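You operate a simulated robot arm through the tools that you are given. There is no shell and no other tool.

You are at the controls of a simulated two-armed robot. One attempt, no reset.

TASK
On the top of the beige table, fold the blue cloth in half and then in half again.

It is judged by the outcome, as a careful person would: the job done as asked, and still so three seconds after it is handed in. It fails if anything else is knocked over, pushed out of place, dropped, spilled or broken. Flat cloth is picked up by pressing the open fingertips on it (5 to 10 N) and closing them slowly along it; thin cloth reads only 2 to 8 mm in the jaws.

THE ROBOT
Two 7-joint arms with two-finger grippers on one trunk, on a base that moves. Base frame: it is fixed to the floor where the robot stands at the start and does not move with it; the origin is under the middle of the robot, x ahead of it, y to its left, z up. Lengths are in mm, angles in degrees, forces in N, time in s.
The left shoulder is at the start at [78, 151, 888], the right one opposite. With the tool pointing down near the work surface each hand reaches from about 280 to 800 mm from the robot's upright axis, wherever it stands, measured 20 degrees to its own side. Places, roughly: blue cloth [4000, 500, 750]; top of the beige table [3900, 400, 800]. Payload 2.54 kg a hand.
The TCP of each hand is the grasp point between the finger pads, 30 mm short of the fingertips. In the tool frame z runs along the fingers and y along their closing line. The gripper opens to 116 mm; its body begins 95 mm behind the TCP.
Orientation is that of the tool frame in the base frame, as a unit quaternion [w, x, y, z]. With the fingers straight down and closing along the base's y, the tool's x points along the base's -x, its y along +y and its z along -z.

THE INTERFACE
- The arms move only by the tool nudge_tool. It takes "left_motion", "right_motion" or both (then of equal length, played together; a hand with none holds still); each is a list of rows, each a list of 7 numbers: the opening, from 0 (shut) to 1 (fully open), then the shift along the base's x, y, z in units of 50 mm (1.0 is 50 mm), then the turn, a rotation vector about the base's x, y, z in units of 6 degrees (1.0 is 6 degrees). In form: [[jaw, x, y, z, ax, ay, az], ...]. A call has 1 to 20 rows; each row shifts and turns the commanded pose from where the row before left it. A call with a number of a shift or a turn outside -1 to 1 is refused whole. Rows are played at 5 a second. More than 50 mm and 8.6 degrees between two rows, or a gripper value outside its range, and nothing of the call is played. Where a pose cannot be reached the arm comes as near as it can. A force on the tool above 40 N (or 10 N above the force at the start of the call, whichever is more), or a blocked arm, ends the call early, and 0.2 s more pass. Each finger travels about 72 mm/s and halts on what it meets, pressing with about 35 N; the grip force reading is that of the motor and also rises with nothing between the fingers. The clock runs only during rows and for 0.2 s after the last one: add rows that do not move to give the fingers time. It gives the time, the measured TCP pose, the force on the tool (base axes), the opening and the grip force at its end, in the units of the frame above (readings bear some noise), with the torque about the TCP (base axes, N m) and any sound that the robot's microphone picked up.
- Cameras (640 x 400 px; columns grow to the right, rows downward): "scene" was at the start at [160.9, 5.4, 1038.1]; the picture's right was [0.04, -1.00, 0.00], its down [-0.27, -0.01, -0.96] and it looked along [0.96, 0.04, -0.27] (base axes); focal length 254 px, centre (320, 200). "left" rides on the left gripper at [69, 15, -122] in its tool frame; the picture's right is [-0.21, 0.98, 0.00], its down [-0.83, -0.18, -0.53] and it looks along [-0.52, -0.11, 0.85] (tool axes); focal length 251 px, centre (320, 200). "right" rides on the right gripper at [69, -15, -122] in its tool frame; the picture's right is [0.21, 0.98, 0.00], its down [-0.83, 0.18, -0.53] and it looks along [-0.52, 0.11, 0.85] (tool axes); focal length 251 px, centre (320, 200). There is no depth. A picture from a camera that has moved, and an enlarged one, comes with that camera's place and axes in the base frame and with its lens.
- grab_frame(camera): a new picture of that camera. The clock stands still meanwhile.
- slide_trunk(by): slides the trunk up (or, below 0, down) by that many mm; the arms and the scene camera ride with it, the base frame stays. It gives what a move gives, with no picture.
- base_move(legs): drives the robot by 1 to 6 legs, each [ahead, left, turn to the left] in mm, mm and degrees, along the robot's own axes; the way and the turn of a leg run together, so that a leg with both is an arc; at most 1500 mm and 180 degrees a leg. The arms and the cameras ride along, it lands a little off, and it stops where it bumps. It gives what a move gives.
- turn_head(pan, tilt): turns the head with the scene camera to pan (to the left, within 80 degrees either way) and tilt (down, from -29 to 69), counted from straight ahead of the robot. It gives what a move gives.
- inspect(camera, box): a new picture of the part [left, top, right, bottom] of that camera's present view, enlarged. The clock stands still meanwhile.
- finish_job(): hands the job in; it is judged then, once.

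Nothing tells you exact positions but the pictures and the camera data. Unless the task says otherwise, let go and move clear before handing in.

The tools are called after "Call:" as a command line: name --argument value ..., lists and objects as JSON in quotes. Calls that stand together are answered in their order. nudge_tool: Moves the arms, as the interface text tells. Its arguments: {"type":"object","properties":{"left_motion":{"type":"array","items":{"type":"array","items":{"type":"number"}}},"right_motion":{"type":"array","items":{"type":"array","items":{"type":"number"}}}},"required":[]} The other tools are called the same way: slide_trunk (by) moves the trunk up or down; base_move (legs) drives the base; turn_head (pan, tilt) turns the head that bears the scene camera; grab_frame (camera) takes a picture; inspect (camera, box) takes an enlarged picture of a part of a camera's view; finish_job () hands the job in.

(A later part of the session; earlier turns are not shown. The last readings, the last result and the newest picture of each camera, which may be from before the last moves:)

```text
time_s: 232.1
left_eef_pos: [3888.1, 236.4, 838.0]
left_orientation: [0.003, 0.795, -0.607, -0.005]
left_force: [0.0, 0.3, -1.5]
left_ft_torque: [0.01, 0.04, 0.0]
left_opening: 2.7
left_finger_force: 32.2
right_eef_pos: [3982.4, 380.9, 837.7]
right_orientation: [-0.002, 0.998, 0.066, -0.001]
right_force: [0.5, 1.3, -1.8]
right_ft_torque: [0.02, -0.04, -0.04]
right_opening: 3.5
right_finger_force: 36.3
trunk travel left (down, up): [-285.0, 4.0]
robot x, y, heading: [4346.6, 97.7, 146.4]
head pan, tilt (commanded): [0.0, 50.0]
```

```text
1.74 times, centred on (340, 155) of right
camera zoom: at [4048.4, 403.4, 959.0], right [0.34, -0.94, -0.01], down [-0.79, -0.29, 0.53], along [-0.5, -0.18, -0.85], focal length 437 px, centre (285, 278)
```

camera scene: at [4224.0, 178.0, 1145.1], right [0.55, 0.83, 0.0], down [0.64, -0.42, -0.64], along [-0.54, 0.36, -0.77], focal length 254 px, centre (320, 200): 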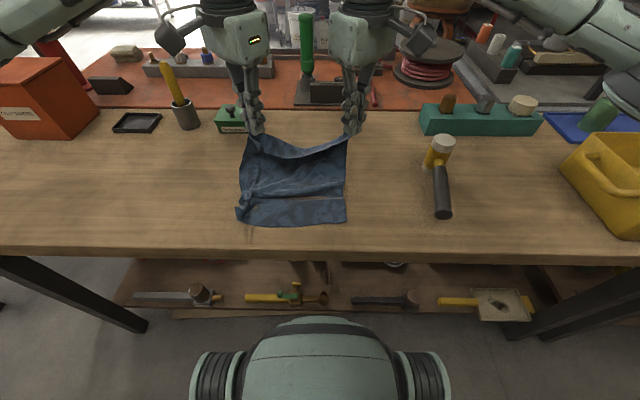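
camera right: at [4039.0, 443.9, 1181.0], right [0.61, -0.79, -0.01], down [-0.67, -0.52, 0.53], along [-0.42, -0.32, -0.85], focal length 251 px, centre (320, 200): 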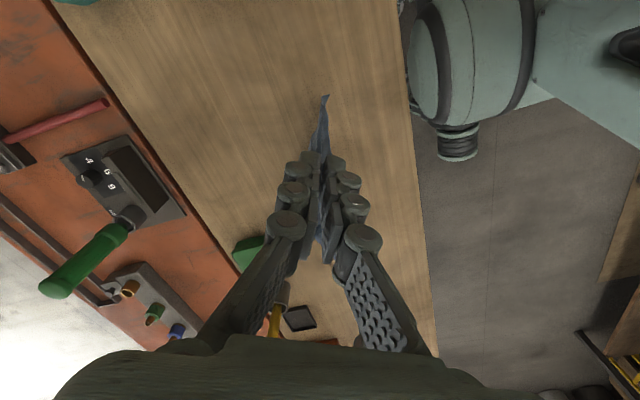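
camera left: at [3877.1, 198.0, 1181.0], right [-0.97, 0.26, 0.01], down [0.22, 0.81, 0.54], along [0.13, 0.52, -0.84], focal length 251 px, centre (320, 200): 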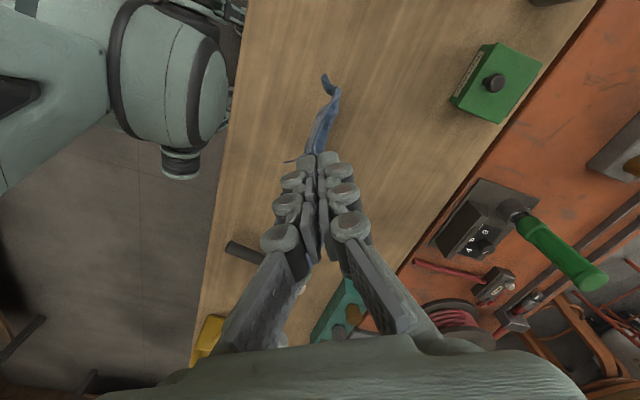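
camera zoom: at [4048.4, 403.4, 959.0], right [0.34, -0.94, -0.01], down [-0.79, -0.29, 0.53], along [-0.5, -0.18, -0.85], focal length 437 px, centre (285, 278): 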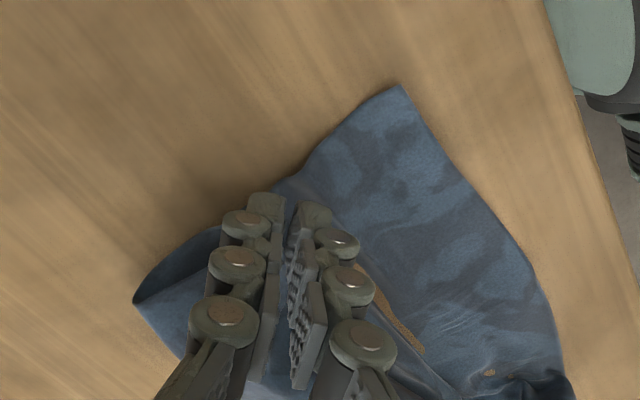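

Call:
inspect --camera "scene" --box '[268, 175, 348, 230]'

Call:
inspect --camera "left" --box '[220, 80, 400, 200]'

```text
7.27 times, centred on (308, 202) of scene
camera zoom: at [4223.8, 178.1, 1145.0], right [0.55, 0.83, 0.0], down [0.64, -0.42, -0.64], along [-0.54, 0.36, -0.77], focal length 1845 px, centre (407, 182)
```

zoom: 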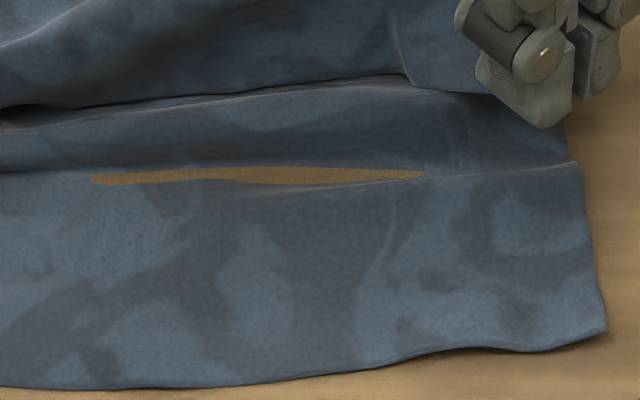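

```text
3.33 times, centred on (310, 140) of left
camera zoom: at [3892.6, 166.2, 958.6], right [-1.0, -0.05, 0.01], down [-0.04, 0.84, 0.53], along [-0.03, 0.53, -0.84], focal length 838 px, centre (353, 400)
```

zoom: 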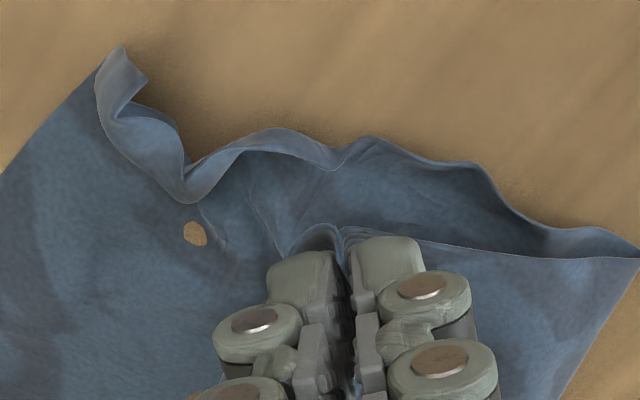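

Call:
nudge_tool --left_motion '[[0, 0.166, -0.111, 0.06, 0, 0, 0], [0, 0.166, -0.111, 0, 0, 0, 0], [0, 0.166, -0.111, 0, 0, 0, 0], [0, 0, 0, 0, 0, 0, 0]]' --right_motion '[[0, 0.166, -0.111, 0.06, 0, 0, 0], [0, 0.166, -0.111, 0, 0, 0, 0], [0, 0.166, -0.111, 0, 0, 0, 0], [0, 0, 0, 0, 0, 0, 0]]'

Call:
inspect --camera "scene" --box '[240, 120, 380, 240]'

Call:
inspect --camera "left" --box '[160, 60, 420, 220]'

Call:
inspect --camera "right" --box '[200, 60, 460, 220]'

```text
time_s: 233.1
left_eef_pos: [3913.7, 221.3, 840.7]
left_orientation: [0.002, 0.795, -0.607, -0.005]
left_force: [-0.7, -1.0, -2.2]
left_ft_torque: [0.03, 0.06, 0.0]
left_opening: 2.2
left_finger_force: 35.5
right_eef_pos: [4005.7, 363.0, 839.5]
right_orientation: [-0.002, 0.998, 0.064, 0.0]
right_force: [0.0, -0.7, 1.1]
right_ft_torque: [-0.02, -0.01, -0.01]
right_opening: 2.2
right_finger_force: 30.7
trunk travel left (down, up): [-285.0, 4.0]
robot x, y, heading: [4346.4, 93.0, 146.2]
head pan, tilt (commanded): [0.0, 50.0]
```

```text
3.33 times, centred on (310, 180) of scene
camera zoom: at [4223.8, 178.1, 1145.0], right [0.55, 0.83, 0.0], down [0.64, -0.42, -0.64], along [-0.54, 0.36, -0.77], focal length 846 px, centre (353, 267)
```

zoom: 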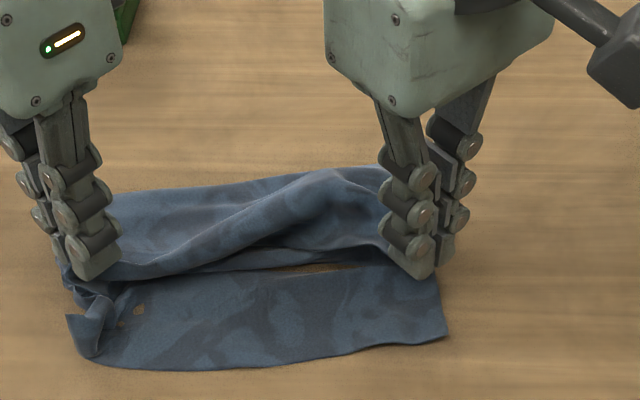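

```text
2.46 times, centred on (290, 140) of left
camera zoom: at [3918.3, 150.0, 962.2], right [-1.0, -0.05, 0.01], down [-0.04, 0.84, 0.53], along [-0.04, 0.53, -0.84], focal length 619 px, centre (394, 348)
```

zoom: 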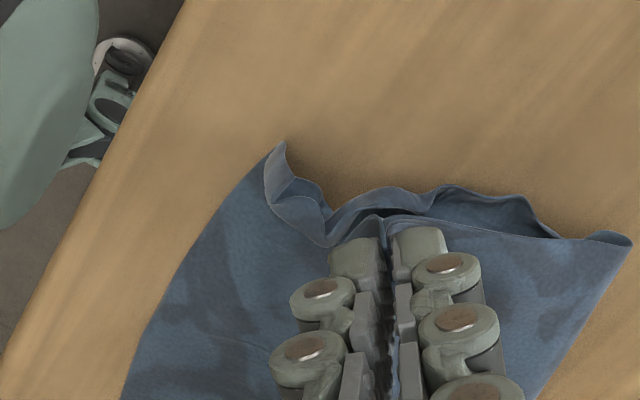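

```text
2.46 times, centred on (330, 140) of right
camera zoom: at [4072.9, 387.4, 962.1], right [0.34, -0.94, 0.0], down [-0.79, -0.29, 0.53], along [-0.5, -0.18, -0.85], focal length 619 px, centre (295, 348)
```

zoom: 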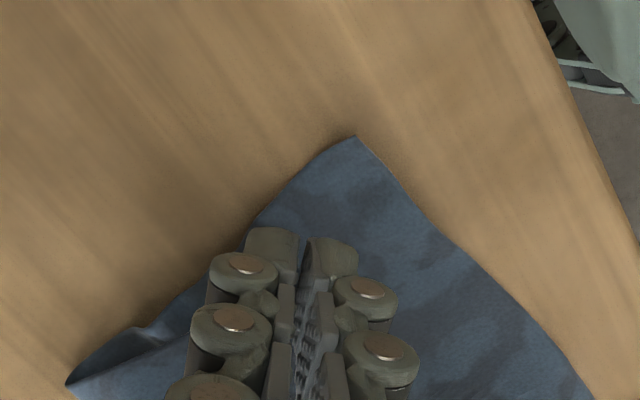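

The middle of the flap sags and its free strip is dragging underneath. I'll back up a little, raise, spread the hands slightly to remove the sag, and then approach again higher.

Call:
nudge_tool --left_motion '[[0, -0.166, 0.111, 0.3, 0, 0, 0], [0, -0.166, 0.111, 0.4, 0, 0, 0], [0, -0.166, 0.111, 0.3, 0, 0, 0], [0, -0.055, -0.083, 0, 0, 0, 0], [0, -0.04, -0.06, 0, 0, 0, 0], [0, 0, 0, 0, 0, 0, 0]]' --right_motion '[[0, -0.166, 0.111, 0.3, 0, 0, 0], [0, -0.166, 0.111, 0.4, 0, 0, 0], [0, -0.166, 0.111, 0.3, 0, 0, 0], [0, 0.055, 0.083, 0, 0, 0, 0], [0, 0.04, 0.06, 0, 0, 0, 0], [0, 0, 0, 0, 0, 0, 0]]'

Call:
inspect --camera "scene" --box '[230, 110, 390, 240]'

Call:
inspect --camera "left" --box '[120, 40, 480, 270]'

```text
time_s: 234.4
left_eef_pos: [3883.8, 229.1, 891.2]
left_orientation: [0.003, 0.795, -0.607, -0.005]
left_force: [0.2, 0.7, 1.9]
left_ft_torque: [-0.02, -0.01, 0.0]
left_opening: 1.0
left_finger_force: 33.8
right_eef_pos: [3986.5, 388.3, 888.9]
right_orientation: [-0.003, 0.998, 0.066, -0.001]
right_force: [-0.1, -0.9, -1.9]
right_ft_torque: [-0.04, -0.02, -0.02]
right_opening: 3.4
right_finger_force: 31.5
trunk travel left (down, up): [-285.0, 4.0]
robot x, y, heading: [4347.2, 99.5, 145.9]
head pan, tilt (commanded): [0.0, 50.0]
```

```text
3.08 times, centred on (310, 175) of scene
camera zoom: at [4223.9, 178.1, 1145.0], right [0.55, 0.83, 0.0], down [0.64, -0.42, -0.64], along [-0.54, 0.36, -0.77], focal length 780 px, centre (351, 277)
```

zoom: 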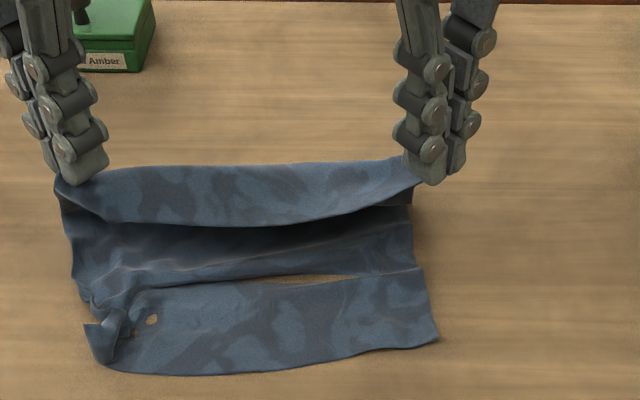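

```text
1.74 times, centred on (300, 155) of left
camera zoom: at [3888.3, 158.7, 1011.2], right [-1.0, -0.05, 0.01], down [-0.04, 0.84, 0.53], along [-0.04, 0.53, -0.84], focal length 437 px, centre (355, 278)
```

zoom: 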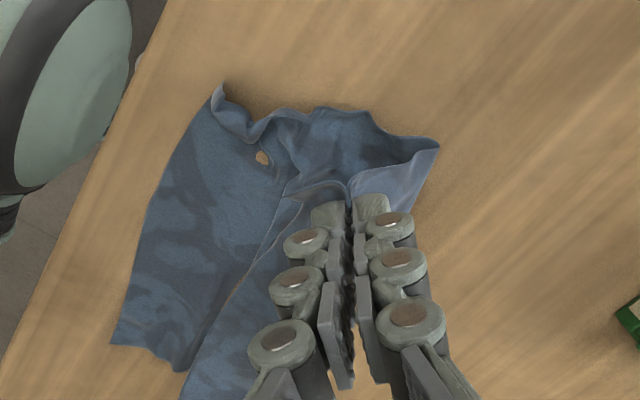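

The free strip below my grip is about 42 mm, too long to land properly in a fold. Better idea: lift the cloth again, lay it toward me so this strip hangs over the table's near edge, then drag the cloth forward so the strip gets pulled out flat. First raise back to a full hang and move forward.

Call:
nudge_tool --left_motion '[[0, -0.05, 0.033, 0.4, 0, 0, 0], [0, -0.05, 0.033, 0.4, 0, 0, 0], [0, -0.05, 0.033, 0.4, 0, 0, 0], [0, -0.05, 0.033, 0.4, 0, 0, 0], [0, -0.05, 0.033, 0.4, 0, 0, 0], [0, -0.05, 0.033, 0.4, 0, 0, 0], [0, -0.05, 0.033, 0.4, 0, 0, 0], [0, -0.05, 0.033, 0.4, 0, 0, 0], [0, 0, 0, 0.3, 0, 0, 0], [0, 0, 0, 0, 0, 0, 0]]' --right_motion '[[0, -0.05, 0.033, 0.4, 0, 0, 0], [0, -0.05, 0.033, 0.4, 0, 0, 0], [0, -0.05, 0.033, 0.4, 0, 0, 0], [0, -0.05, 0.033, 0.4, 0, 0, 0], [0, -0.05, 0.033, 0.4, 0, 0, 0], [0, -0.05, 0.033, 0.4, 0, 0, 0], [0, -0.05, 0.033, 0.4, 0, 0, 0], [0, -0.05, 0.033, 0.4, 0, 0, 0], [0, 0, 0, 0.3, 0, 0, 0], [0, 0, 0, 0, 0, 0, 0]]'

Call:
nudge_tool --left_motion '[[0, -0.22, 0.147, 0, 0, 0, 0], [0, -0.22, 0.147, 0, 0, 0, 0], [0, -0.22, 0.147, 0, 0, 0, 0], [0, -0.22, 0.147, 0, 0, 0, 0], [0, -0.22, 0.147, 0, 0, 0, 0], [0, -0.22, 0.147, 0, 0, 0, 0], [0, 0, 0, 0, 0, 0, 0]]' --right_motion '[[0, -0.22, 0.147, 0, 0, 0, 0], [0, -0.22, 0.147, 0, 0, 0, 0], [0, -0.22, 0.147, 0, 0, 0, 0], [0, -0.22, 0.147, 0, 0, 0, 0], [0, -0.22, 0.147, 0, 0, 0, 0], [0, -0.22, 0.147, 0, 0, 0, 0], [0, 0, 0, 0, 0, 0, 0]]'

Call:
turn_head --pan 0 --tilt 30

Call:
grab_frame --camera "scene"

```text
time_s: 236.7
left_eef_pos: [3862.8, 243.4, 1066.5]
left_orientation: [0.002, 0.795, -0.607, -0.003]
left_force: [-0.1, 0.3, -2.7]
left_ft_torque: [0.02, -0.01, 0.02]
left_opening: 1.3
left_finger_force: 27.5
right_eef_pos: [3966.6, 400.4, 1064.0]
right_orientation: [-0.003, 0.998, 0.066, 0.0]
right_force: [0.2, 0.1, -2.2]
right_ft_torque: [0.0, 0.02, 0.05]
right_opening: 3.8
right_finger_force: 34.8
trunk travel left (down, up): [-285.0, 4.0]
robot x, y, heading: [4341.5, 95.0, 146.3]
head pan, tilt (commanded): [0.0, 50.0]
```

```text
time_s: 238.2
left_eef_pos: [3796.0, 287.6, 1065.0]
left_orientation: [0.003, 0.795, -0.607, -0.004]
left_force: [0.0, 0.1, 0.2]
left_ft_torque: [0.01, -0.02, 0.04]
left_opening: 0.6
left_finger_force: 30.6
right_eef_pos: [3902.2, 445.1, 1064.3]
right_orientation: [-0.002, 0.998, 0.065, -0.001]
right_force: [0.0, -0.3, 0.1]
right_ft_torque: [-0.02, 0.0, -0.01]
right_opening: 0.9
right_finger_force: 30.7
trunk travel left (down, up): [-285.0, 4.0]
robot x, y, heading: [4347.8, 94.4, 146.3]
head pan, tilt (commanded): [0.0, 50.0]
```

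```text
time_s: 239.1
left_eef_pos: [3797.2, 287.9, 1065.5]
left_orientation: [0.002, 0.795, -0.606, -0.004]
left_force: [0.2, -0.1, 0.7]
left_ft_torque: [-0.02, -0.01, 0.02]
left_opening: 0.6
left_finger_force: 30.4
right_eef_pos: [3902.2, 444.1, 1065.2]
right_orientation: [-0.002, 0.998, 0.066, -0.001]
right_force: [-1.0, -0.3, 0.0]
right_ft_torque: [0.02, 0.0, 0.02]
right_opening: 0.6
right_finger_force: 31.0
trunk travel left (down, up): [-285.0, 4.0]
robot x, y, heading: [4346.1, 99.8, 146.2]
head pan, tilt (commanded): [0.0, 30.0]
```

```text
taken
camera scene: at [4212.7, 185.6, 1174.5], right [0.55, 0.83, 0.0], down [0.42, -0.28, -0.87], along [-0.72, 0.48, -0.5], focal length 254 px, centre (320, 200)
```

scene: 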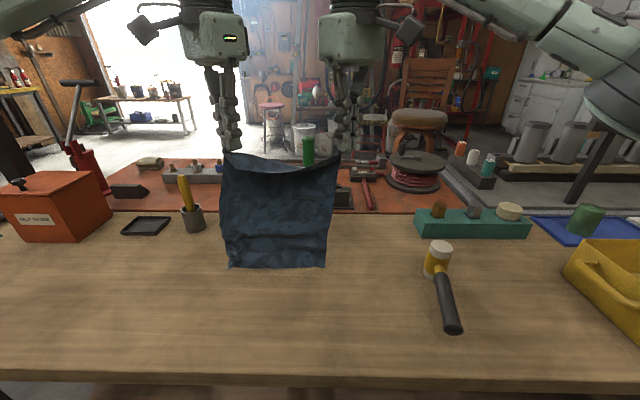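

Call:
inspect --camera "scene" --box '[200, 130, 360, 290]'

Call:
inspect --camera "right" --box '[220, 60, 460, 240]'

Call:
inspect --camera "left" --box '[180, 60, 420, 240]'

```text
2.50 times, centred on (280, 210) of scene
camera zoom: at [4212.7, 185.6, 1174.5], right [0.55, 0.83, 0.0], down [0.42, -0.28, -0.87], along [-0.72, 0.48, -0.5], focal length 634 px, centre (420, 175)
```

zoom: 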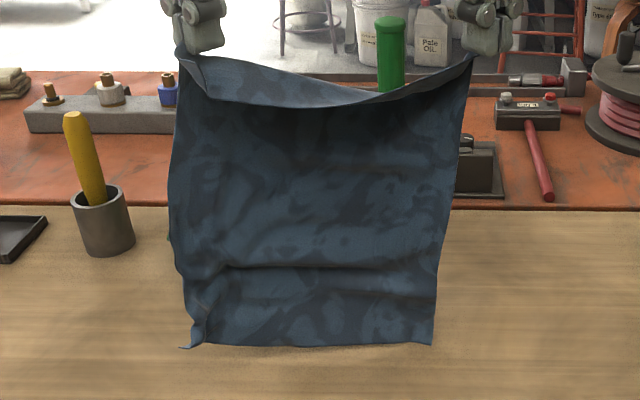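

```text
2.22 times, centred on (340, 150) of right
camera zoom: at [3968.7, 467.4, 1186.8], right [0.34, -0.94, -0.01], down [-0.79, -0.29, 0.53], along [-0.5, -0.18, -0.85], focal length 559 px, centre (276, 311)
```

zoom: 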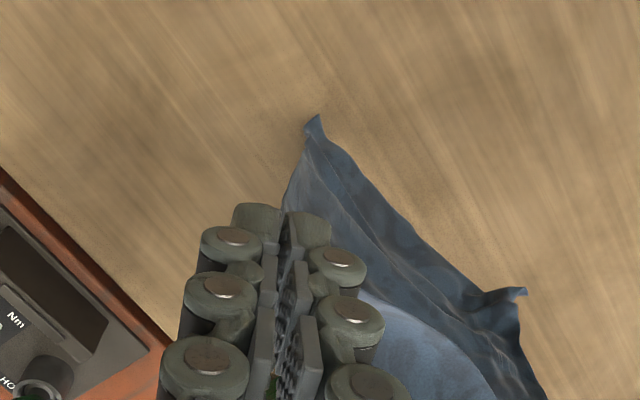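

```text
2.22 times, centred on (300, 150) of left
camera zoom: at [3801.6, 216.9, 1186.5], right [-1.0, -0.05, 0.01], down [-0.04, 0.84, 0.54], along [-0.03, 0.53, -0.84], focal length 559 px, centre (364, 311)
```

zoom: 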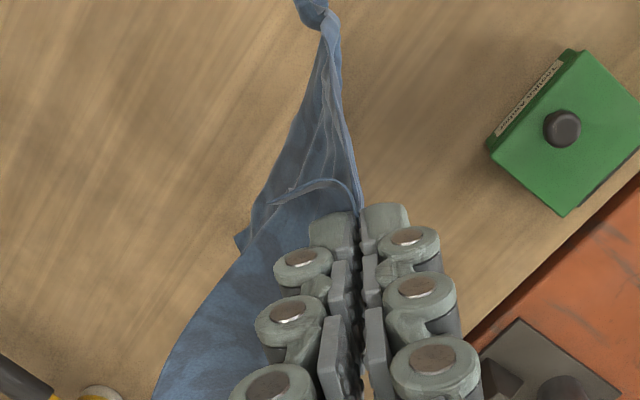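

The strip now is only ~25 mm (less on the right), hanging on my side. I'll move 20 mm further forward, touch down the far edge and lay the cloth toward me.

Call:
nudge_tool --left_motion '[[0, -0.166, 0.111, 0, 0, 0, 0], [0, -0.166, 0.111, 0, 0, 0, 0], [0, 0, 0, -0.3, 0, 0, 0], [0, 0, 0, -0.3, 0, 0, 0], [0, 0.253, -0.169, -0.25, 0, 0, 0], [0, 0.253, -0.169, -0.304, 0, 0, 0], [0, 0.253, -0.169, -0.304, 0, 0, 0], [0, 0.253, -0.169, -0.304, 0, 0, 0], [0, 0.253, -0.169, -0.304, 0, 0, 0], [0, 0.253, -0.169, -0.304, 0, 0, 0], [0, 0, 0, 0, 0, 0, 0]]' --right_motion '[[0, -0.166, 0.111, 0, 0, 0, 0], [0, -0.166, 0.111, 0, 0, 0, 0], [0, 0, 0, -0.3, 0, 0, 0], [0, 0, 0, -0.3, 0, 0, 0], [0, 0.253, -0.169, -0.25, 0, 0, 0], [0, 0.253, -0.169, -0.304, 0, 0, 0], [0, 0.253, -0.169, -0.304, 0, 0, 0], [0, 0.253, -0.169, -0.304, 0, 0, 0], [0, 0.253, -0.169, -0.304, 0, 0, 0], [0, 0.253, -0.169, -0.304, 0, 0, 0], [0, 0, 0, 0, 0, 0, 0]]'

Call:
turn_head --pan 0 --tilt 45

Call:
grab_frame --camera "scene"

```text
time_s: 241.5
left_eef_pos: [3855.4, 247.5, 946.6]
left_orientation: [0.002, 0.796, -0.606, -0.003]
left_force: [-0.3, -0.1, -0.9]
left_ft_torque: [0.01, 0.01, 0.01]
left_opening: 0.9
left_finger_force: 30.8
right_eef_pos: [3962.4, 402.9, 945.2]
right_orientation: [-0.003, 0.998, 0.064, -0.001]
right_force: [-0.4, 0.7, 0.4]
right_ft_torque: [-0.02, 0.0, 0.0]
right_opening: 0.6
right_finger_force: 30.4
trunk travel left (down, up): [-285.0, 4.0]
robot x, y, heading: [4346.2, 98.8, 146.1]
head pan, tilt (commanded): [0.0, 30.0]
```

```text
time_s: 242.2
left_eef_pos: [3855.9, 247.2, 946.2]
left_orientation: [0.002, 0.795, -0.606, -0.004]
left_force: [-0.6, 0.7, -0.3]
left_ft_torque: [-0.01, 0.01, 0.02]
left_opening: 1.0
left_finger_force: 30.4
right_eef_pos: [3962.8, 403.8, 945.8]
right_orientation: [-0.003, 0.998, 0.064, -0.002]
right_force: [0.4, -0.4, 0.3]
right_ft_torque: [0.0, 0.04, -0.02]
right_opening: 0.6
right_finger_force: 30.8
trunk travel left (down, up): [-285.0, 4.0]
robot x, y, heading: [4344.4, 95.2, 146.3]
head pan, tilt (commanded): [0.0, 45.0]
```

```text
taken
camera scene: at [4220.2, 180.5, 1152.0], right [0.55, 0.83, 0.0], down [0.59, -0.39, -0.71], along [-0.59, 0.39, -0.71], focal length 254 px, centre (320, 200)
```

scene: 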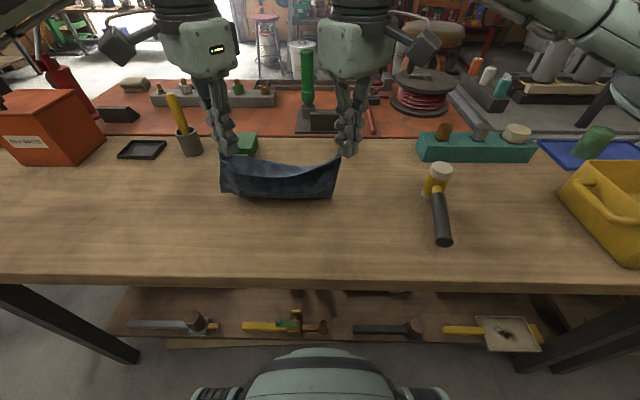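

Call:
nudge_tool --left_motion '[[0, 0.253, -0.169, -0.304, 0, 0, 0], [0, 0.253, -0.169, -0.304, 0, 0, 0], [0, 0.253, -0.169, -0.304, 0, 0, 0], [0, 0.253, -0.169, -0.304, 0, 0, 0], [0, 0.253, -0.169, -0.304, 0, 0, 0], [0, 0.253, -0.169, -0.304, 0, 0, 0], [0, 0, 0, 0, 0, 0, 0]]' --right_motion '[[0, 0.253, -0.169, -0.304, 0, 0, 0], [0, 0.253, -0.169, -0.304, 0, 0, 0], [0, 0.253, -0.169, -0.304, 0, 0, 0], [0, 0.253, -0.169, -0.304, 0, 0, 0], [0, 0.253, -0.169, -0.304, 0, 0, 0], [0, 0.253, -0.169, -0.304, 0, 0, 0], [0, 0, 0, 0, 0, 0, 0]]'

Call:
turn_head --pan 0 --tilt 50

Call:
grab_frame --camera "scene"

Call:
inspect --camera "scene" --box '[200, 110, 380, 260]'

```text
time_s: 243.8
left_eef_pos: [3932.8, 194.9, 855.9]
left_orientation: [0.003, 0.796, -0.606, -0.004]
left_force: [-0.7, 0.3, -0.4]
left_ft_torque: [-0.02, 0.02, 0.0]
left_opening: 0.6
left_finger_force: 30.5
right_eef_pos: [4036.3, 352.4, 854.9]
right_orientation: [-0.003, 0.998, 0.063, 0.001]
right_force: [-0.2, 0.1, -0.3]
right_ft_torque: [0.03, -0.03, 0.03]
right_opening: 0.6
right_finger_force: 30.6
trunk travel left (down, up): [-285.0, 4.0]
robot x, y, heading: [4339.8, 97.1, 146.4]
head pan, tilt (commanded): [0.0, 45.0]
```

```text
time_s: 244.5
left_eef_pos: [3932.2, 195.7, 856.4]
left_orientation: [0.001, 0.795, -0.607, -0.004]
left_force: [-0.6, 0.8, -0.3]
left_ft_torque: [0.01, -0.03, 0.03]
left_opening: 0.6
left_finger_force: 30.4
right_eef_pos: [4034.2, 353.0, 855.8]
right_orientation: [-0.002, 0.998, 0.064, -0.002]
right_force: [0.6, -0.7, -0.1]
right_ft_torque: [0.01, 0.0, -0.04]
right_opening: 0.5
right_finger_force: 30.7
trunk travel left (down, up): [-285.0, 4.0]
robot x, y, heading: [4343.9, 95.8, 146.1]
head pan, tilt (commanded): [0.0, 50.0]
```

```text
taken
camera scene: at [4223.8, 178.1, 1145.1], right [0.55, 0.83, 0.0], down [0.64, -0.42, -0.64], along [-0.54, 0.36, -0.77], focal length 254 px, centre (320, 200)
```

scene: 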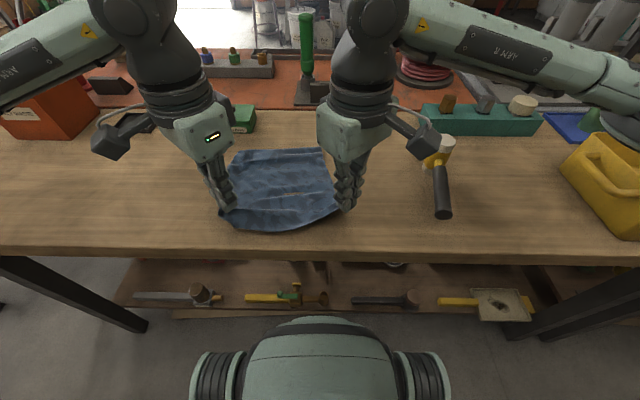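

```text
2.67 times, centred on (290, 185) of scene
camera zoom: at [4223.8, 178.1, 1145.1], right [0.55, 0.83, 0.0], down [0.64, -0.42, -0.64], along [-0.54, 0.36, -0.77], focal length 676 px, centre (400, 240)
```

zoom: 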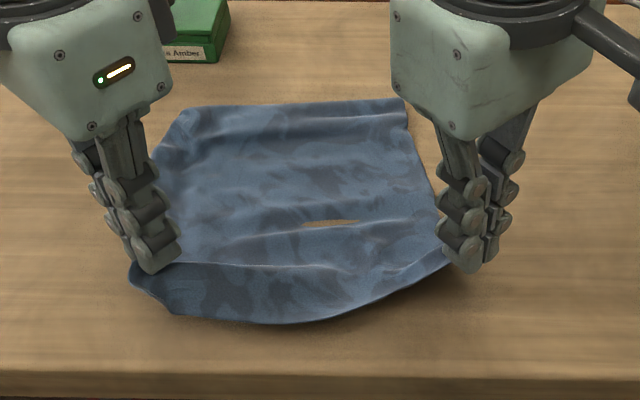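

Excellent — the far edge is straight and the cloth lies flat; the free strip leans toward me already. I'll lower straight down so it lays out toward me.

Call:
nudge_tool --left_motion '[[0, 0.016, -0.011, -0.2, 0, 0, 0], [0, 0.016, -0.011, -0.2, 0, 0, 0], [0, 0.016, -0.011, -0.2, 0, 0, 0], [0, 0.016, -0.011, -0.2, 0, 0, 0], [0, 0, 0, 0, 0, 0, 0]]' --right_motion '[[0, 0.016, -0.011, -0.2, 0, 0, 0], [0, 0.016, -0.011, -0.2, 0, 0, 0], [0, 0.016, -0.011, -0.2, 0, 0, 0], [0, 0.016, -0.011, -0.2, 0, 0, 0], [0, 0, 0, 0, 0, 0, 0]]'

Call:
inspect --camera "scene" --box '[200, 110, 380, 260]'

```text
time_s: 245.7
left_eef_pos: [3937.6, 195.1, 816.2]
left_orientation: [0.002, 0.795, -0.607, -0.004]
left_force: [-0.2, 0.1, 0.8]
left_ft_torque: [0.01, -0.01, -0.02]
left_opening: 0.7
left_finger_force: 30.5
right_eef_pos: [4039.4, 351.1, 813.0]
right_orientation: [-0.002, 0.998, 0.066, -0.001]
right_force: [0.2, -0.4, -0.3]
right_ft_torque: [0.02, -0.01, 0.0]
right_opening: 0.8
right_finger_force: 30.9
trunk travel left (down, up): [-285.0, 4.0]
robot x, y, heading: [4341.2, 97.8, 146.4]
head pan, tilt (commanded): [0.0, 50.0]
```

```text
2.67 times, centred on (290, 185) of scene
camera zoom: at [4223.9, 178.1, 1145.0], right [0.55, 0.83, 0.0], down [0.64, -0.42, -0.64], along [-0.54, 0.36, -0.77], focal length 676 px, centre (400, 240)
```

zoom: 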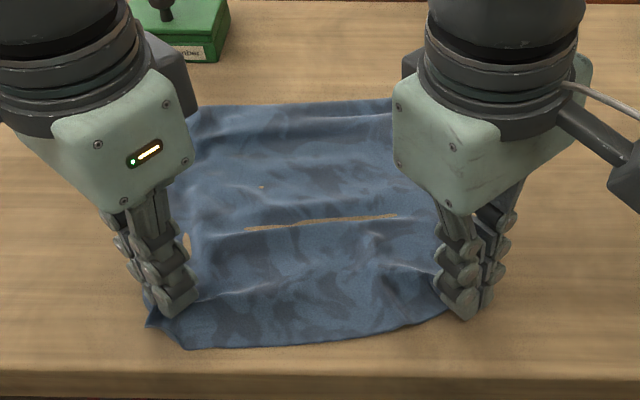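

The cloth lies flat with its near edge on the table. Releasing gently and lifting off.

Call:
nudge_tool --left_motion '[[0, 0, 0, -0.07, 0, 0, 0], [0.04, 0, 0, 0, 0, 0, 0], [0.08, 0, 0, 0, 0, 0, 0], [0.12, 0, 0, 0, 0, 0, 0], [0.16, 0, 0, 0, 0, 0, 0], [0.2, 0, 0, 0, 0, 0, 0], [0.25, 0, 0, 0, 0, 0, 0], [0.3, 0, 0, 0, 0, 0, 0], [0.33, 0, 0, 0, 0, 0, 0], [0.33, 0, 0, 0.2, 0, 0, 0], [0.33, 0, 0, 0.6, 0, 0, 0], [0.33, -0.2, -0.3, 0.8, 0, 0, 0], [0.33, -0.2, -0.3, 0.8, 0, 0, 0], [0.33, -0.2, -0.3, 0.5, 0, 0, 0]]' --right_motion '[[0, 0, 0, -0.03, 0, 0, 0], [0.04, 0, 0, 0, 0, 0, 0], [0.08, 0, 0, 0, 0, 0, 0], [0.12, 0, 0, 0, 0, 0, 0], [0.16, 0, 0, 0, 0, 0, 0], [0.2, 0, 0, 0, 0, 0, 0], [0.25, 0, 0, 0, 0, 0, 0], [0.3, 0, 0, 0, 0, 0, 0], [0.33, 0, 0, 0, 0, 0, 0], [0.33, 0, 0, 0.2, 0, 0, 0], [0.33, 0, 0, 0.6, 0, 0, 0], [0.33, 0.2, 0.3, 0.8, 0, 0, 0], [0.33, 0.2, 0.3, 0.8, 0, 0, 0], [0.33, 0.2, 0.3, 0.5, 0, 0, 0]]'

Call:
grab_frame --camera "scene"

Call:
inspect --camera "scene" --box '[200, 125, 380, 255]'

```text
time_s: 248.7
left_eef_pos: [3903.9, 146.6, 958.7]
left_orientation: [0.002, 0.795, -0.606, -0.004]
left_force: [0.0, 0.2, 0.0]
left_ft_torque: [-0.01, 0.04, 0.01]
left_opening: 38.2
left_finger_force: 0.0
right_eef_pos: [4070.1, 395.7, 959.8]
right_orientation: [-0.002, 0.998, 0.066, -0.001]
right_force: [0.4, 0.1, 1.1]
right_ft_torque: [-0.02, -0.02, 0.03]
right_opening: 38.3
right_finger_force: 0.1
trunk travel left (down, up): [-285.0, 4.0]
robot x, y, heading: [4344.0, 94.8, 146.3]
head pan, tilt (commanded): [0.0, 50.0]
```

```text
taken
camera scene: at [4224.3, 177.9, 1145.0], right [0.55, 0.83, 0.0], down [0.64, -0.42, -0.64], along [-0.54, 0.36, -0.77], focal length 254 px, centre (320, 200)
```

scene: 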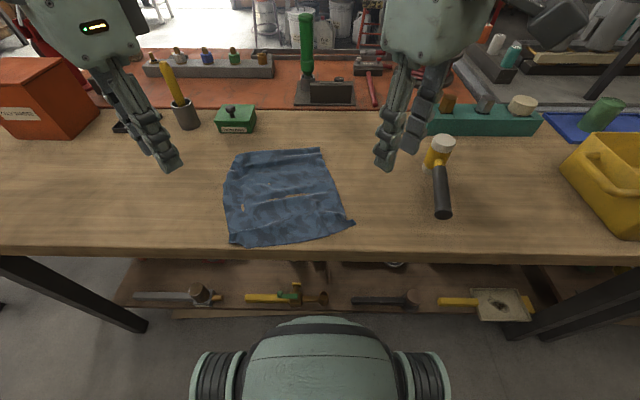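

```text
3.08 times, centred on (290, 190) of scene
camera zoom: at [4224.3, 177.9, 1145.0], right [0.55, 0.83, 0.0], down [0.64, -0.42, -0.64], along [-0.54, 0.36, -0.77], focal length 780 px, centre (412, 231)
```

zoom: 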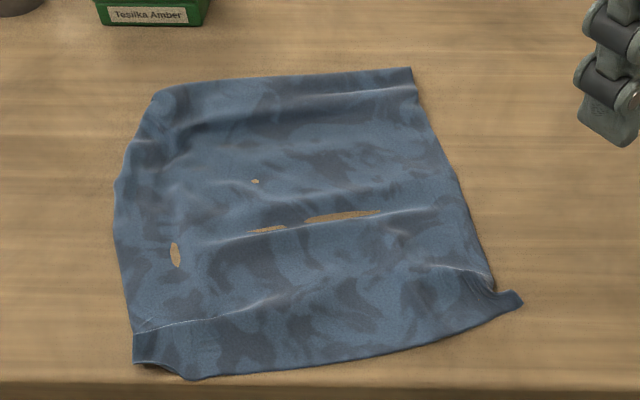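

The cloth is unfolded again with all four corners visible, only wavy. I'll pinch the two far corners like the first time, drag the cloth forward-right to smooth out the waves, and then fold with the corrected path. Moving the hands over the far corners.

Call:
nudge_tool --left_motion '[[0.33, -0.2725, 0.313, -0.2, 0, 0, 0], [0.33, -0.2725, 0.313, -0.2, 0, 0, 0], [0.33, -0.2725, 0.313, -0.2, 0, 0, 0], [0.33, -0.2725, 0.313, -0.2, 0, 0, 0], [0.33, -0.2725, 0.313, -0.3, 0, 0, 0], [0.33, -0.2725, 0.313, -0.3, 0, 0, 0], [0.33, -0.2725, 0.313, -0.3, 0, 0, 0], [0.33, -0.2725, 0.313, -0.3, 0, 0, 0], [0.33, 0, 0, 0, 0, 0, 0]]' --right_motion '[[0.33, -0.56, 0.0165, -0.2, 0, 0, 0], [0.33, -0.56, 0.0165, -0.2, 0, 0, 0], [0.33, -0.56, 0.0165, -0.2, 0, 0, 0], [0.33, -0.56, 0.0165, -0.2, 0, 0, 0], [0.33, -0.56, 0.0165, -0.3, 0, 0, 0], [0.33, -0.56, 0.0165, -0.3, 0, 0, 0], [0.33, -0.56, 0.0165, -0.3, 0, 0, 0], [0.33, -0.56, 0.0165, -0.3, 0, 0, 0], [0.33, 0, 0, 0, 0, 0, 0]]'

Call:
grab_frame --camera "left"

Call:
grab_frame --camera "right"

```text
time_s: 250.7
left_eef_pos: [3795.7, 276.1, 857.3]
left_orientation: [0.003, 0.795, -0.607, -0.004]
left_force: [-0.4, 0.4, -0.7]
left_ft_torque: [-0.01, -0.02, 0.02]
left_opening: 38.4
left_finger_force: 0.0
right_eef_pos: [3846.9, 404.2, 856.8]
right_orientation: [-0.003, 0.998, 0.065, -0.001]
right_force: [-0.6, 0.1, -0.3]
right_ft_torque: [0.01, 0.02, -0.04]
right_opening: 38.4
right_finger_force: 0.1
trunk travel left (down, up): [-285.0, 4.0]
robot x, y, heading: [4343.9, 96.5, 146.3]
head pan, tilt (commanded): [0.0, 50.0]
```

```text
taken
camera left: at [3800.3, 204.4, 978.0], right [-1.0, -0.05, 0.01], down [-0.04, 0.84, 0.53], along [-0.04, 0.53, -0.84], focal length 251 px, centre (320, 200)
```

left: 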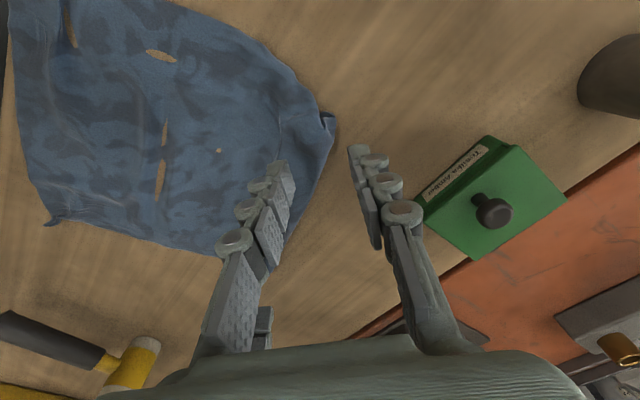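

```text
taken
camera right: at [3913.6, 427.3, 979.9], right [0.34, -0.94, -0.01], down [-0.79, -0.29, 0.53], along [-0.5, -0.18, -0.85], focal length 251 px, centre (320, 200)
```

right: 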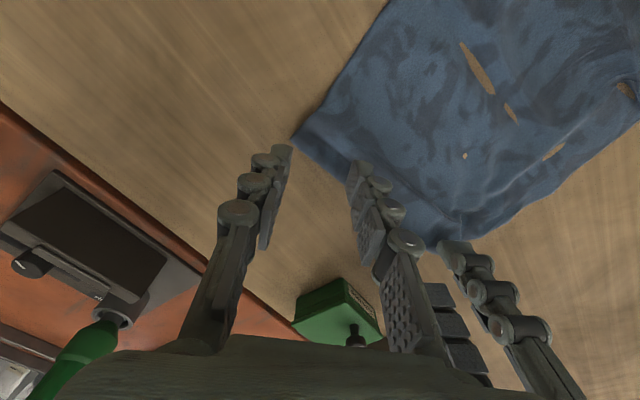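

Call:
nudge_tool --left_motion '[[0.33, 0.17, -0.115, -0.2, 0, 0, 0], [0.33, 0.17, -0.115, -0.3, 0, 0, 0], [0.33, 0, 0, -0.25, 0, 0, 0], [0.33, 0, 0, -0.08, 0, 0, 0], [0.33, 0, 0, 0, 0, 0, 0]]' --right_motion '[[0.33, 0.05, -0.07, -0.2, 0, 0, 0], [0.33, 0.05, -0.07, -0.3, 0, 0, 0], [0.33, 0, 0, -0.25, 0, 0, 0], [0.33, 0, 0, -0.08, 0, 0, 0], [0.33, 0, 0, 0, 0, 0, 0]]'

Call:
inspect --camera "left" --box '[200, 60, 440, 230]'

Call:
inspect --camera "right" --box '[200, 60, 440, 230]'

```text
time_s: 251.9
left_eef_pos: [3814.7, 263.9, 815.7]
left_orientation: [0.002, 0.795, -0.607, -0.004]
left_force: [-0.1, 0.4, -0.7]
left_ft_torque: [0.04, 0.0, -0.02]
left_opening: 38.2
left_finger_force: 0.0
right_eef_pos: [3849.9, 396.4, 814.5]
right_orientation: [-0.003, 0.998, 0.065, -0.001]
right_force: [-0.1, 1.5, 0.7]
right_ft_torque: [0.03, -0.02, -0.02]
right_opening: 38.4
right_finger_force: 0.0
trunk travel left (down, up): [-285.0, 4.0]
robot x, y, heading: [4345.1, 93.9, 146.6]
head pan, tilt (commanded): [0.0, 50.0]
```

```text
2.35 times, centred on (320, 145) of left
camera zoom: at [3818.8, 192.8, 937.0], right [-1.0, -0.05, 0.01], down [-0.04, 0.84, 0.54], along [-0.03, 0.53, -0.84], focal length 592 px, centre (320, 329)
```

zoom: 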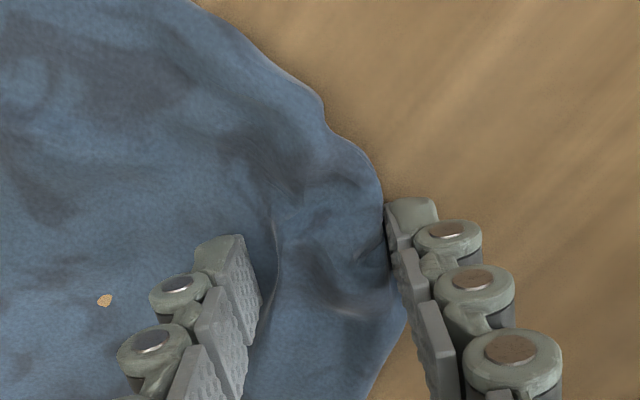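

```text
2.35 times, centred on (320, 145) of right
camera zoom: at [3916.7, 419.1, 938.3], right [0.34, -0.94, -0.01], down [-0.79, -0.29, 0.53], along [-0.5, -0.18, -0.85], focal length 592 px, centre (320, 329)
```

zoom: 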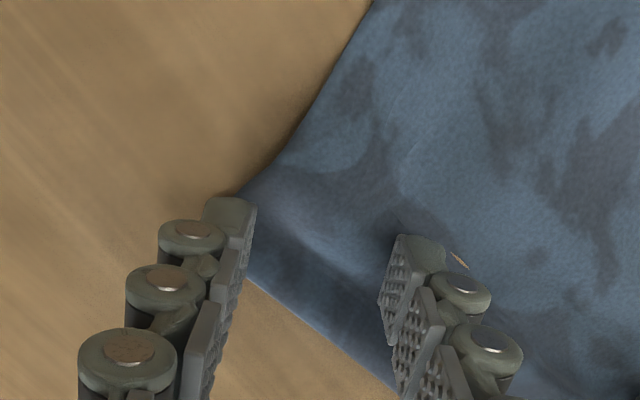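

The far-left corner looks rounded, as if its tip is tucked under. I'll pinch only the left corner and lift it to see.

Call:
nudge_tool --left_motion '[[0.33, 0, 0, -0.07, 0, 0, 0], [0.28, 0, 0, 0, 0, 0, 0], [0.24, 0, 0, 0, 0, 0, 0], [0.2, 0, 0, 0, 0, 0, 0], [0.16, 0, 0, 0, 0, 0, 0], [0.12, 0, 0, 0, 0, 0, 0], [0.08, 0, 0, 0, 0, 0, 0], [0.04, 0, 0, 0, 0, 0, 0], [0.0, 0, 0, 0, 0, 0, 0], [0.0, 0, 0, 0, 0, 0, 0], [0.0, 0, 0, 0.2, 0, 0, 0], [0.0, 0, 0, 0.4, 0, 0, 0], [0.0, 0, 0, 0.4, 0, 0, 0], [0.0, 0, 0, 0.4, 0, 0, 0], [0.0, 0, 0, 0, 0, 0, 0]]' --right_motion '[[0.33, 0, 0, 0.2, 0, 0, 0], [0.33, 0, 0, 0.3, 0, 0, 0], [0.33, 0, 0, 0, 0, 0, 0], [0.33, 0, 0, 0, 0, 0, 0], [0.33, 0, 0, 0, 0, 0, 0], [0.33, 0, 0, 0, 0, 0, 0], [0.33, 0, 0, 0, 0, 0, 0], [0.33, 0, 0, 0, 0, 0, 0], [0.33, 0, 0, 0, 0, 0, 0], [0.33, 0, 0, 0, 0, 0, 0], [0.33, 0, 0, 0, 0, 0, 0], [0.33, 0, 0, 0, 0, 0, 0], [0.33, 0, 0, 0, 0, 0, 0], [0.33, 0, 0, 0, 0, 0, 0], [0.33, 0, 0, 0, 0, 0, 0]]'

Call:
inspect --camera "scene" --box '[200, 90, 380, 255]'

Call:
inspect --camera "left" --box '[100, 40, 440, 260]'

Call:
inspect --camera "right" --box '[240, 60, 600, 330]'

```text
time_s: 255.1
left_eef_pos: [3814.7, 263.1, 883.3]
left_orientation: [0.003, 0.795, -0.606, -0.005]
left_force: [7.0, -0.2, -4.1]
left_ft_torque: [0.02, -0.1, 0.02]
left_opening: 1.4
left_finger_force: 26.7
right_eef_pos: [3851.5, 394.7, 842.8]
right_orientation: [-0.004, 0.998, 0.066, -0.002]
right_force: [0.4, 0.0, 0.9]
right_ft_torque: [0.02, 0.04, 0.03]
right_opening: 38.3
right_finger_force: 0.1
trunk travel left (down, up): [-285.0, 4.0]
robot x, y, heading: [4347.4, 94.3, 146.0]
head pan, tilt (commanded): [0.0, 50.0]
```

```text
2.42 times, centred on (290, 172) of scene
camera zoom: at [4224.1, 178.1, 1145.1], right [0.55, 0.83, 0.0], down [0.64, -0.42, -0.64], along [-0.54, 0.36, -0.77], focal length 615 px, centre (393, 267)
```

zoom: 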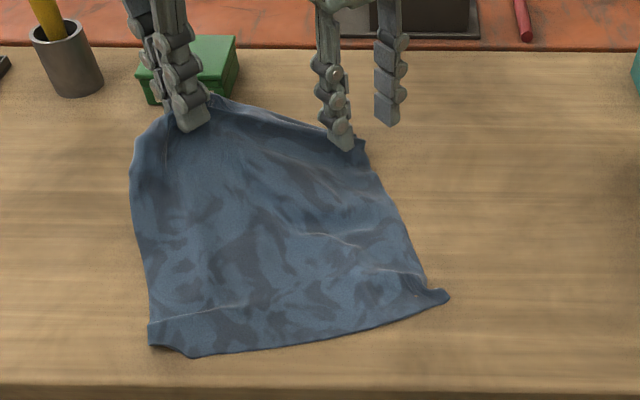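

```text
1.82 times, centred on (270, 150) of left
camera zoom: at [3818.8, 191.5, 1003.5], right [-1.0, -0.05, 0.01], down [-0.04, 0.84, 0.53], along [-0.03, 0.53, -0.84], focal length 457 px, centre (411, 291)
```

zoom: 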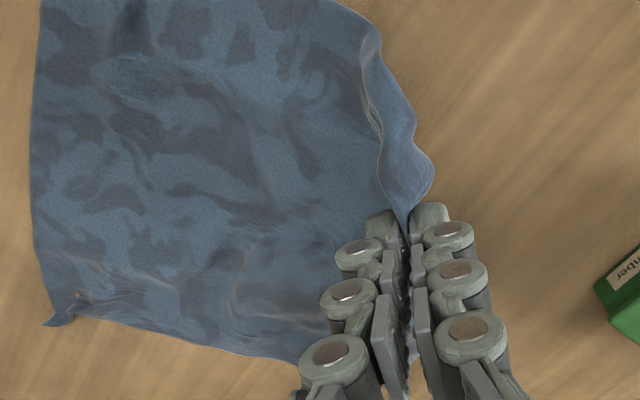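

```text
1.48 times, centred on (420, 195) of right
camera zoom: at [3918.2, 419.0, 964.9], right [0.34, -0.94, -0.01], down [-0.79, -0.29, 0.53], along [-0.5, -0.18, -0.85], focal length 372 px, centre (172, 207)
```

zoom: 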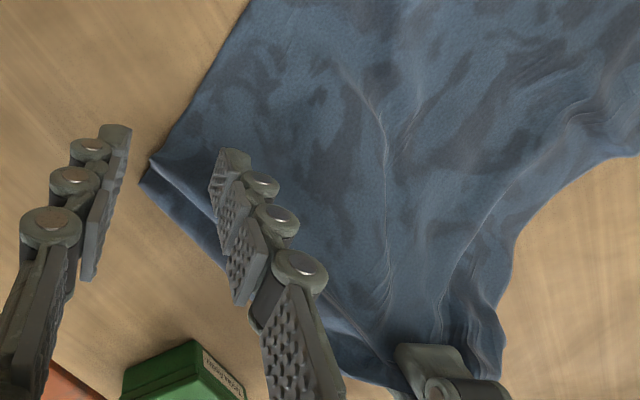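

I see now: a strip along the far edge is tucked underneath. I'll pinch the right far corner as well, lift both so that strip hangs free, and then lower while moving toward me so the strip lays outward.

Call:
nudge_tool --left_motion '[[0, 0, 0, 0, 0, 0, 0], [0, 0, 0, 0, 0, 0, 0], [0, 0, 0, 0, 0, 0, 0], [0, 0, 0, 0, 0, 0, 0]]' --right_motion '[[0.33, 0, 0, -0.3, 0, 0, 0], [0.33, 0, 0, -0.3, 0, 0, 0], [0.33, 0, 0, -0.06, 0, 0, 0], [0.33, 0, 0, 0, 0, 0, 0]]'

Call:
nudge_tool --right_motion '[[0.28, 0, 0, 0, 0, 0, 0], [0.24, 0, 0, 0, 0, 0, 0], [0.2, 0, 0, 0, 0, 0, 0], [0.16, 0, 0, 0, 0, 0, 0], [0.12, 0, 0, 0, 0, 0, 0], [0.08, 0, 0, 0, 0, 0, 0], [0.04, 0, 0, 0, 0, 0, 0], [0.0, 0, 0, 0, 0, 0, 0], [0.0, 0, 0, 0, 0, 0, 0], [0.0, 0, 0, 0.2, 0, 0, 0], [0.0, 0, 0, 0.4, 0, 0, 0], [0.0, 0, 0, 0.4, 0, 0, 0], [0.0, 0, 0, 0.4, 0, 0, 0], [0.0, 0, 0, 0, 0, 0, 0]]'

Call:
inspect --camera "scene" --box '[200, 90, 380, 255]'

Call:
inspect --camera "right" --box '[200, 60, 560, 330]'

```text
time_s: 256.1
left_eef_pos: [3814.3, 262.3, 884.1]
left_orientation: [0.003, 0.795, -0.607, -0.004]
left_force: [1.6, -0.1, 5.6]
left_ft_torque: [-0.01, 0.04, -0.01]
left_opening: 1.2
left_finger_force: 32.4
right_eef_pos: [3852.7, 395.4, 810.6]
right_orientation: [-0.002, 0.998, 0.066, -0.002]
right_force: [0.8, 0.6, 8.7]
right_ft_torque: [-0.26, -0.09, 0.06]
right_opening: 39.2
right_finger_force: 0.2
trunk travel left (down, up): [-285.0, 4.0]
robot x, y, heading: [4347.3, 99.8, 146.1]
head pan, tilt (commanded): [0.0, 50.0]
```

```text
time_s: 259.1
left_eef_pos: [3813.2, 262.9, 883.4]
left_orientation: [0.003, 0.795, -0.606, -0.005]
left_force: [-1.3, -2.8, 2.5]
left_ft_torque: [-0.03, 0.04, 0.02]
left_opening: 0.3
left_finger_force: 26.9
right_eef_pos: [3851.0, 395.1, 878.5]
right_orientation: [-0.003, 0.998, 0.065, -0.002]
right_force: [6.6, -0.9, 2.5]
right_ft_torque: [-0.08, 0.16, -0.03]
right_opening: 1.8
right_finger_force: 35.4
trunk travel left (down, up): [-285.0, 4.0]
robot x, y, heading: [4344.7, 94.6, 146.4]
head pan, tilt (commanded): [0.0, 50.0]
```

```text
2.42 times, centred on (290, 172) of scene
camera zoom: at [4224.0, 178.1, 1145.0], right [0.55, 0.83, 0.0], down [0.64, -0.42, -0.64], along [-0.54, 0.36, -0.77], focal length 615 px, centre (393, 267)
```

zoom: 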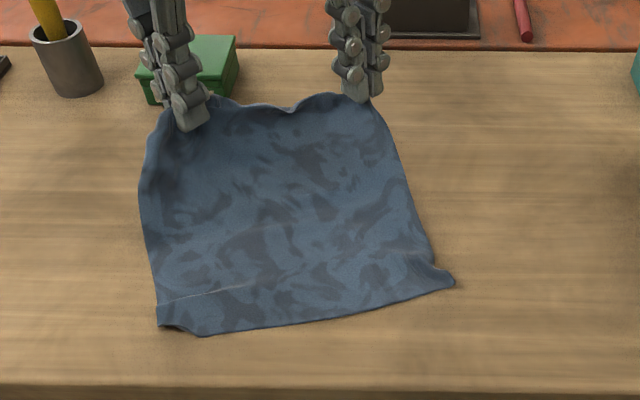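

```text
1.48 times, centred on (380, 195) of right
camera zoom: at [3917.2, 419.2, 1000.6], right [0.34, -0.94, 0.0], down [-0.79, -0.29, 0.53], along [-0.5, -0.18, -0.85], focal length 372 px, centre (231, 207)
```

zoom: 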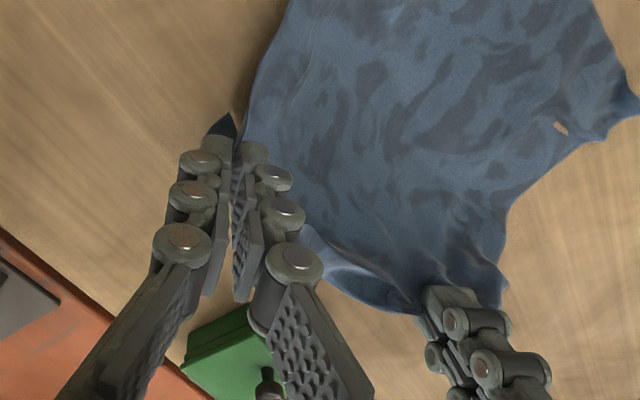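

Both far corners are held and the near part is smooth now. I'll check from the left camera how long the strip beyond my grip is.

Call:
inspect --camera "left" --box '[100, 40, 440, 300]'

Call:
inspect --camera "right" --box '[300, 150, 520, 330]'

```text
1.54 times, centred on (270, 170) of left
camera zoom: at [3818.6, 191.5, 1003.2], right [-1.0, -0.05, 0.01], down [-0.04, 0.84, 0.53], along [-0.03, 0.53, -0.84], focal length 387 px, centre (397, 246)
```

zoom: 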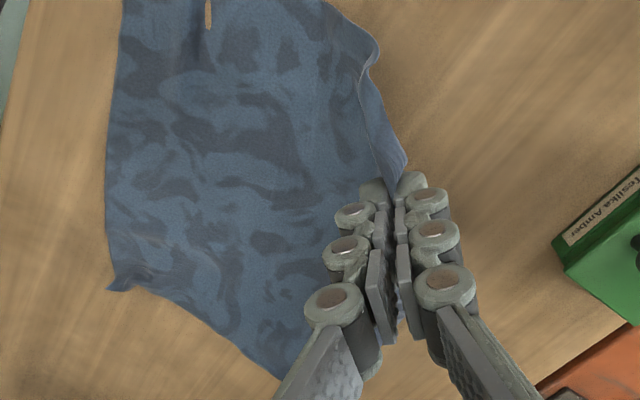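

```text
2.22 times, centred on (410, 240) of right
camera zoom: at [3917.2, 419.2, 1000.6], right [0.34, -0.94, 0.0], down [-0.79, -0.29, 0.53], along [-0.5, -0.18, -0.85], focal length 559 px, centre (120, 111)
```

zoom: 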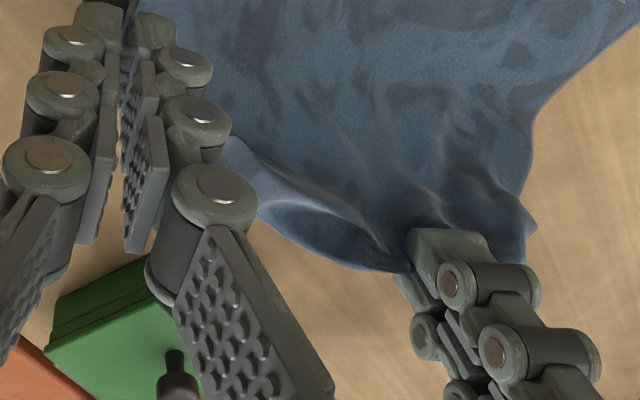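

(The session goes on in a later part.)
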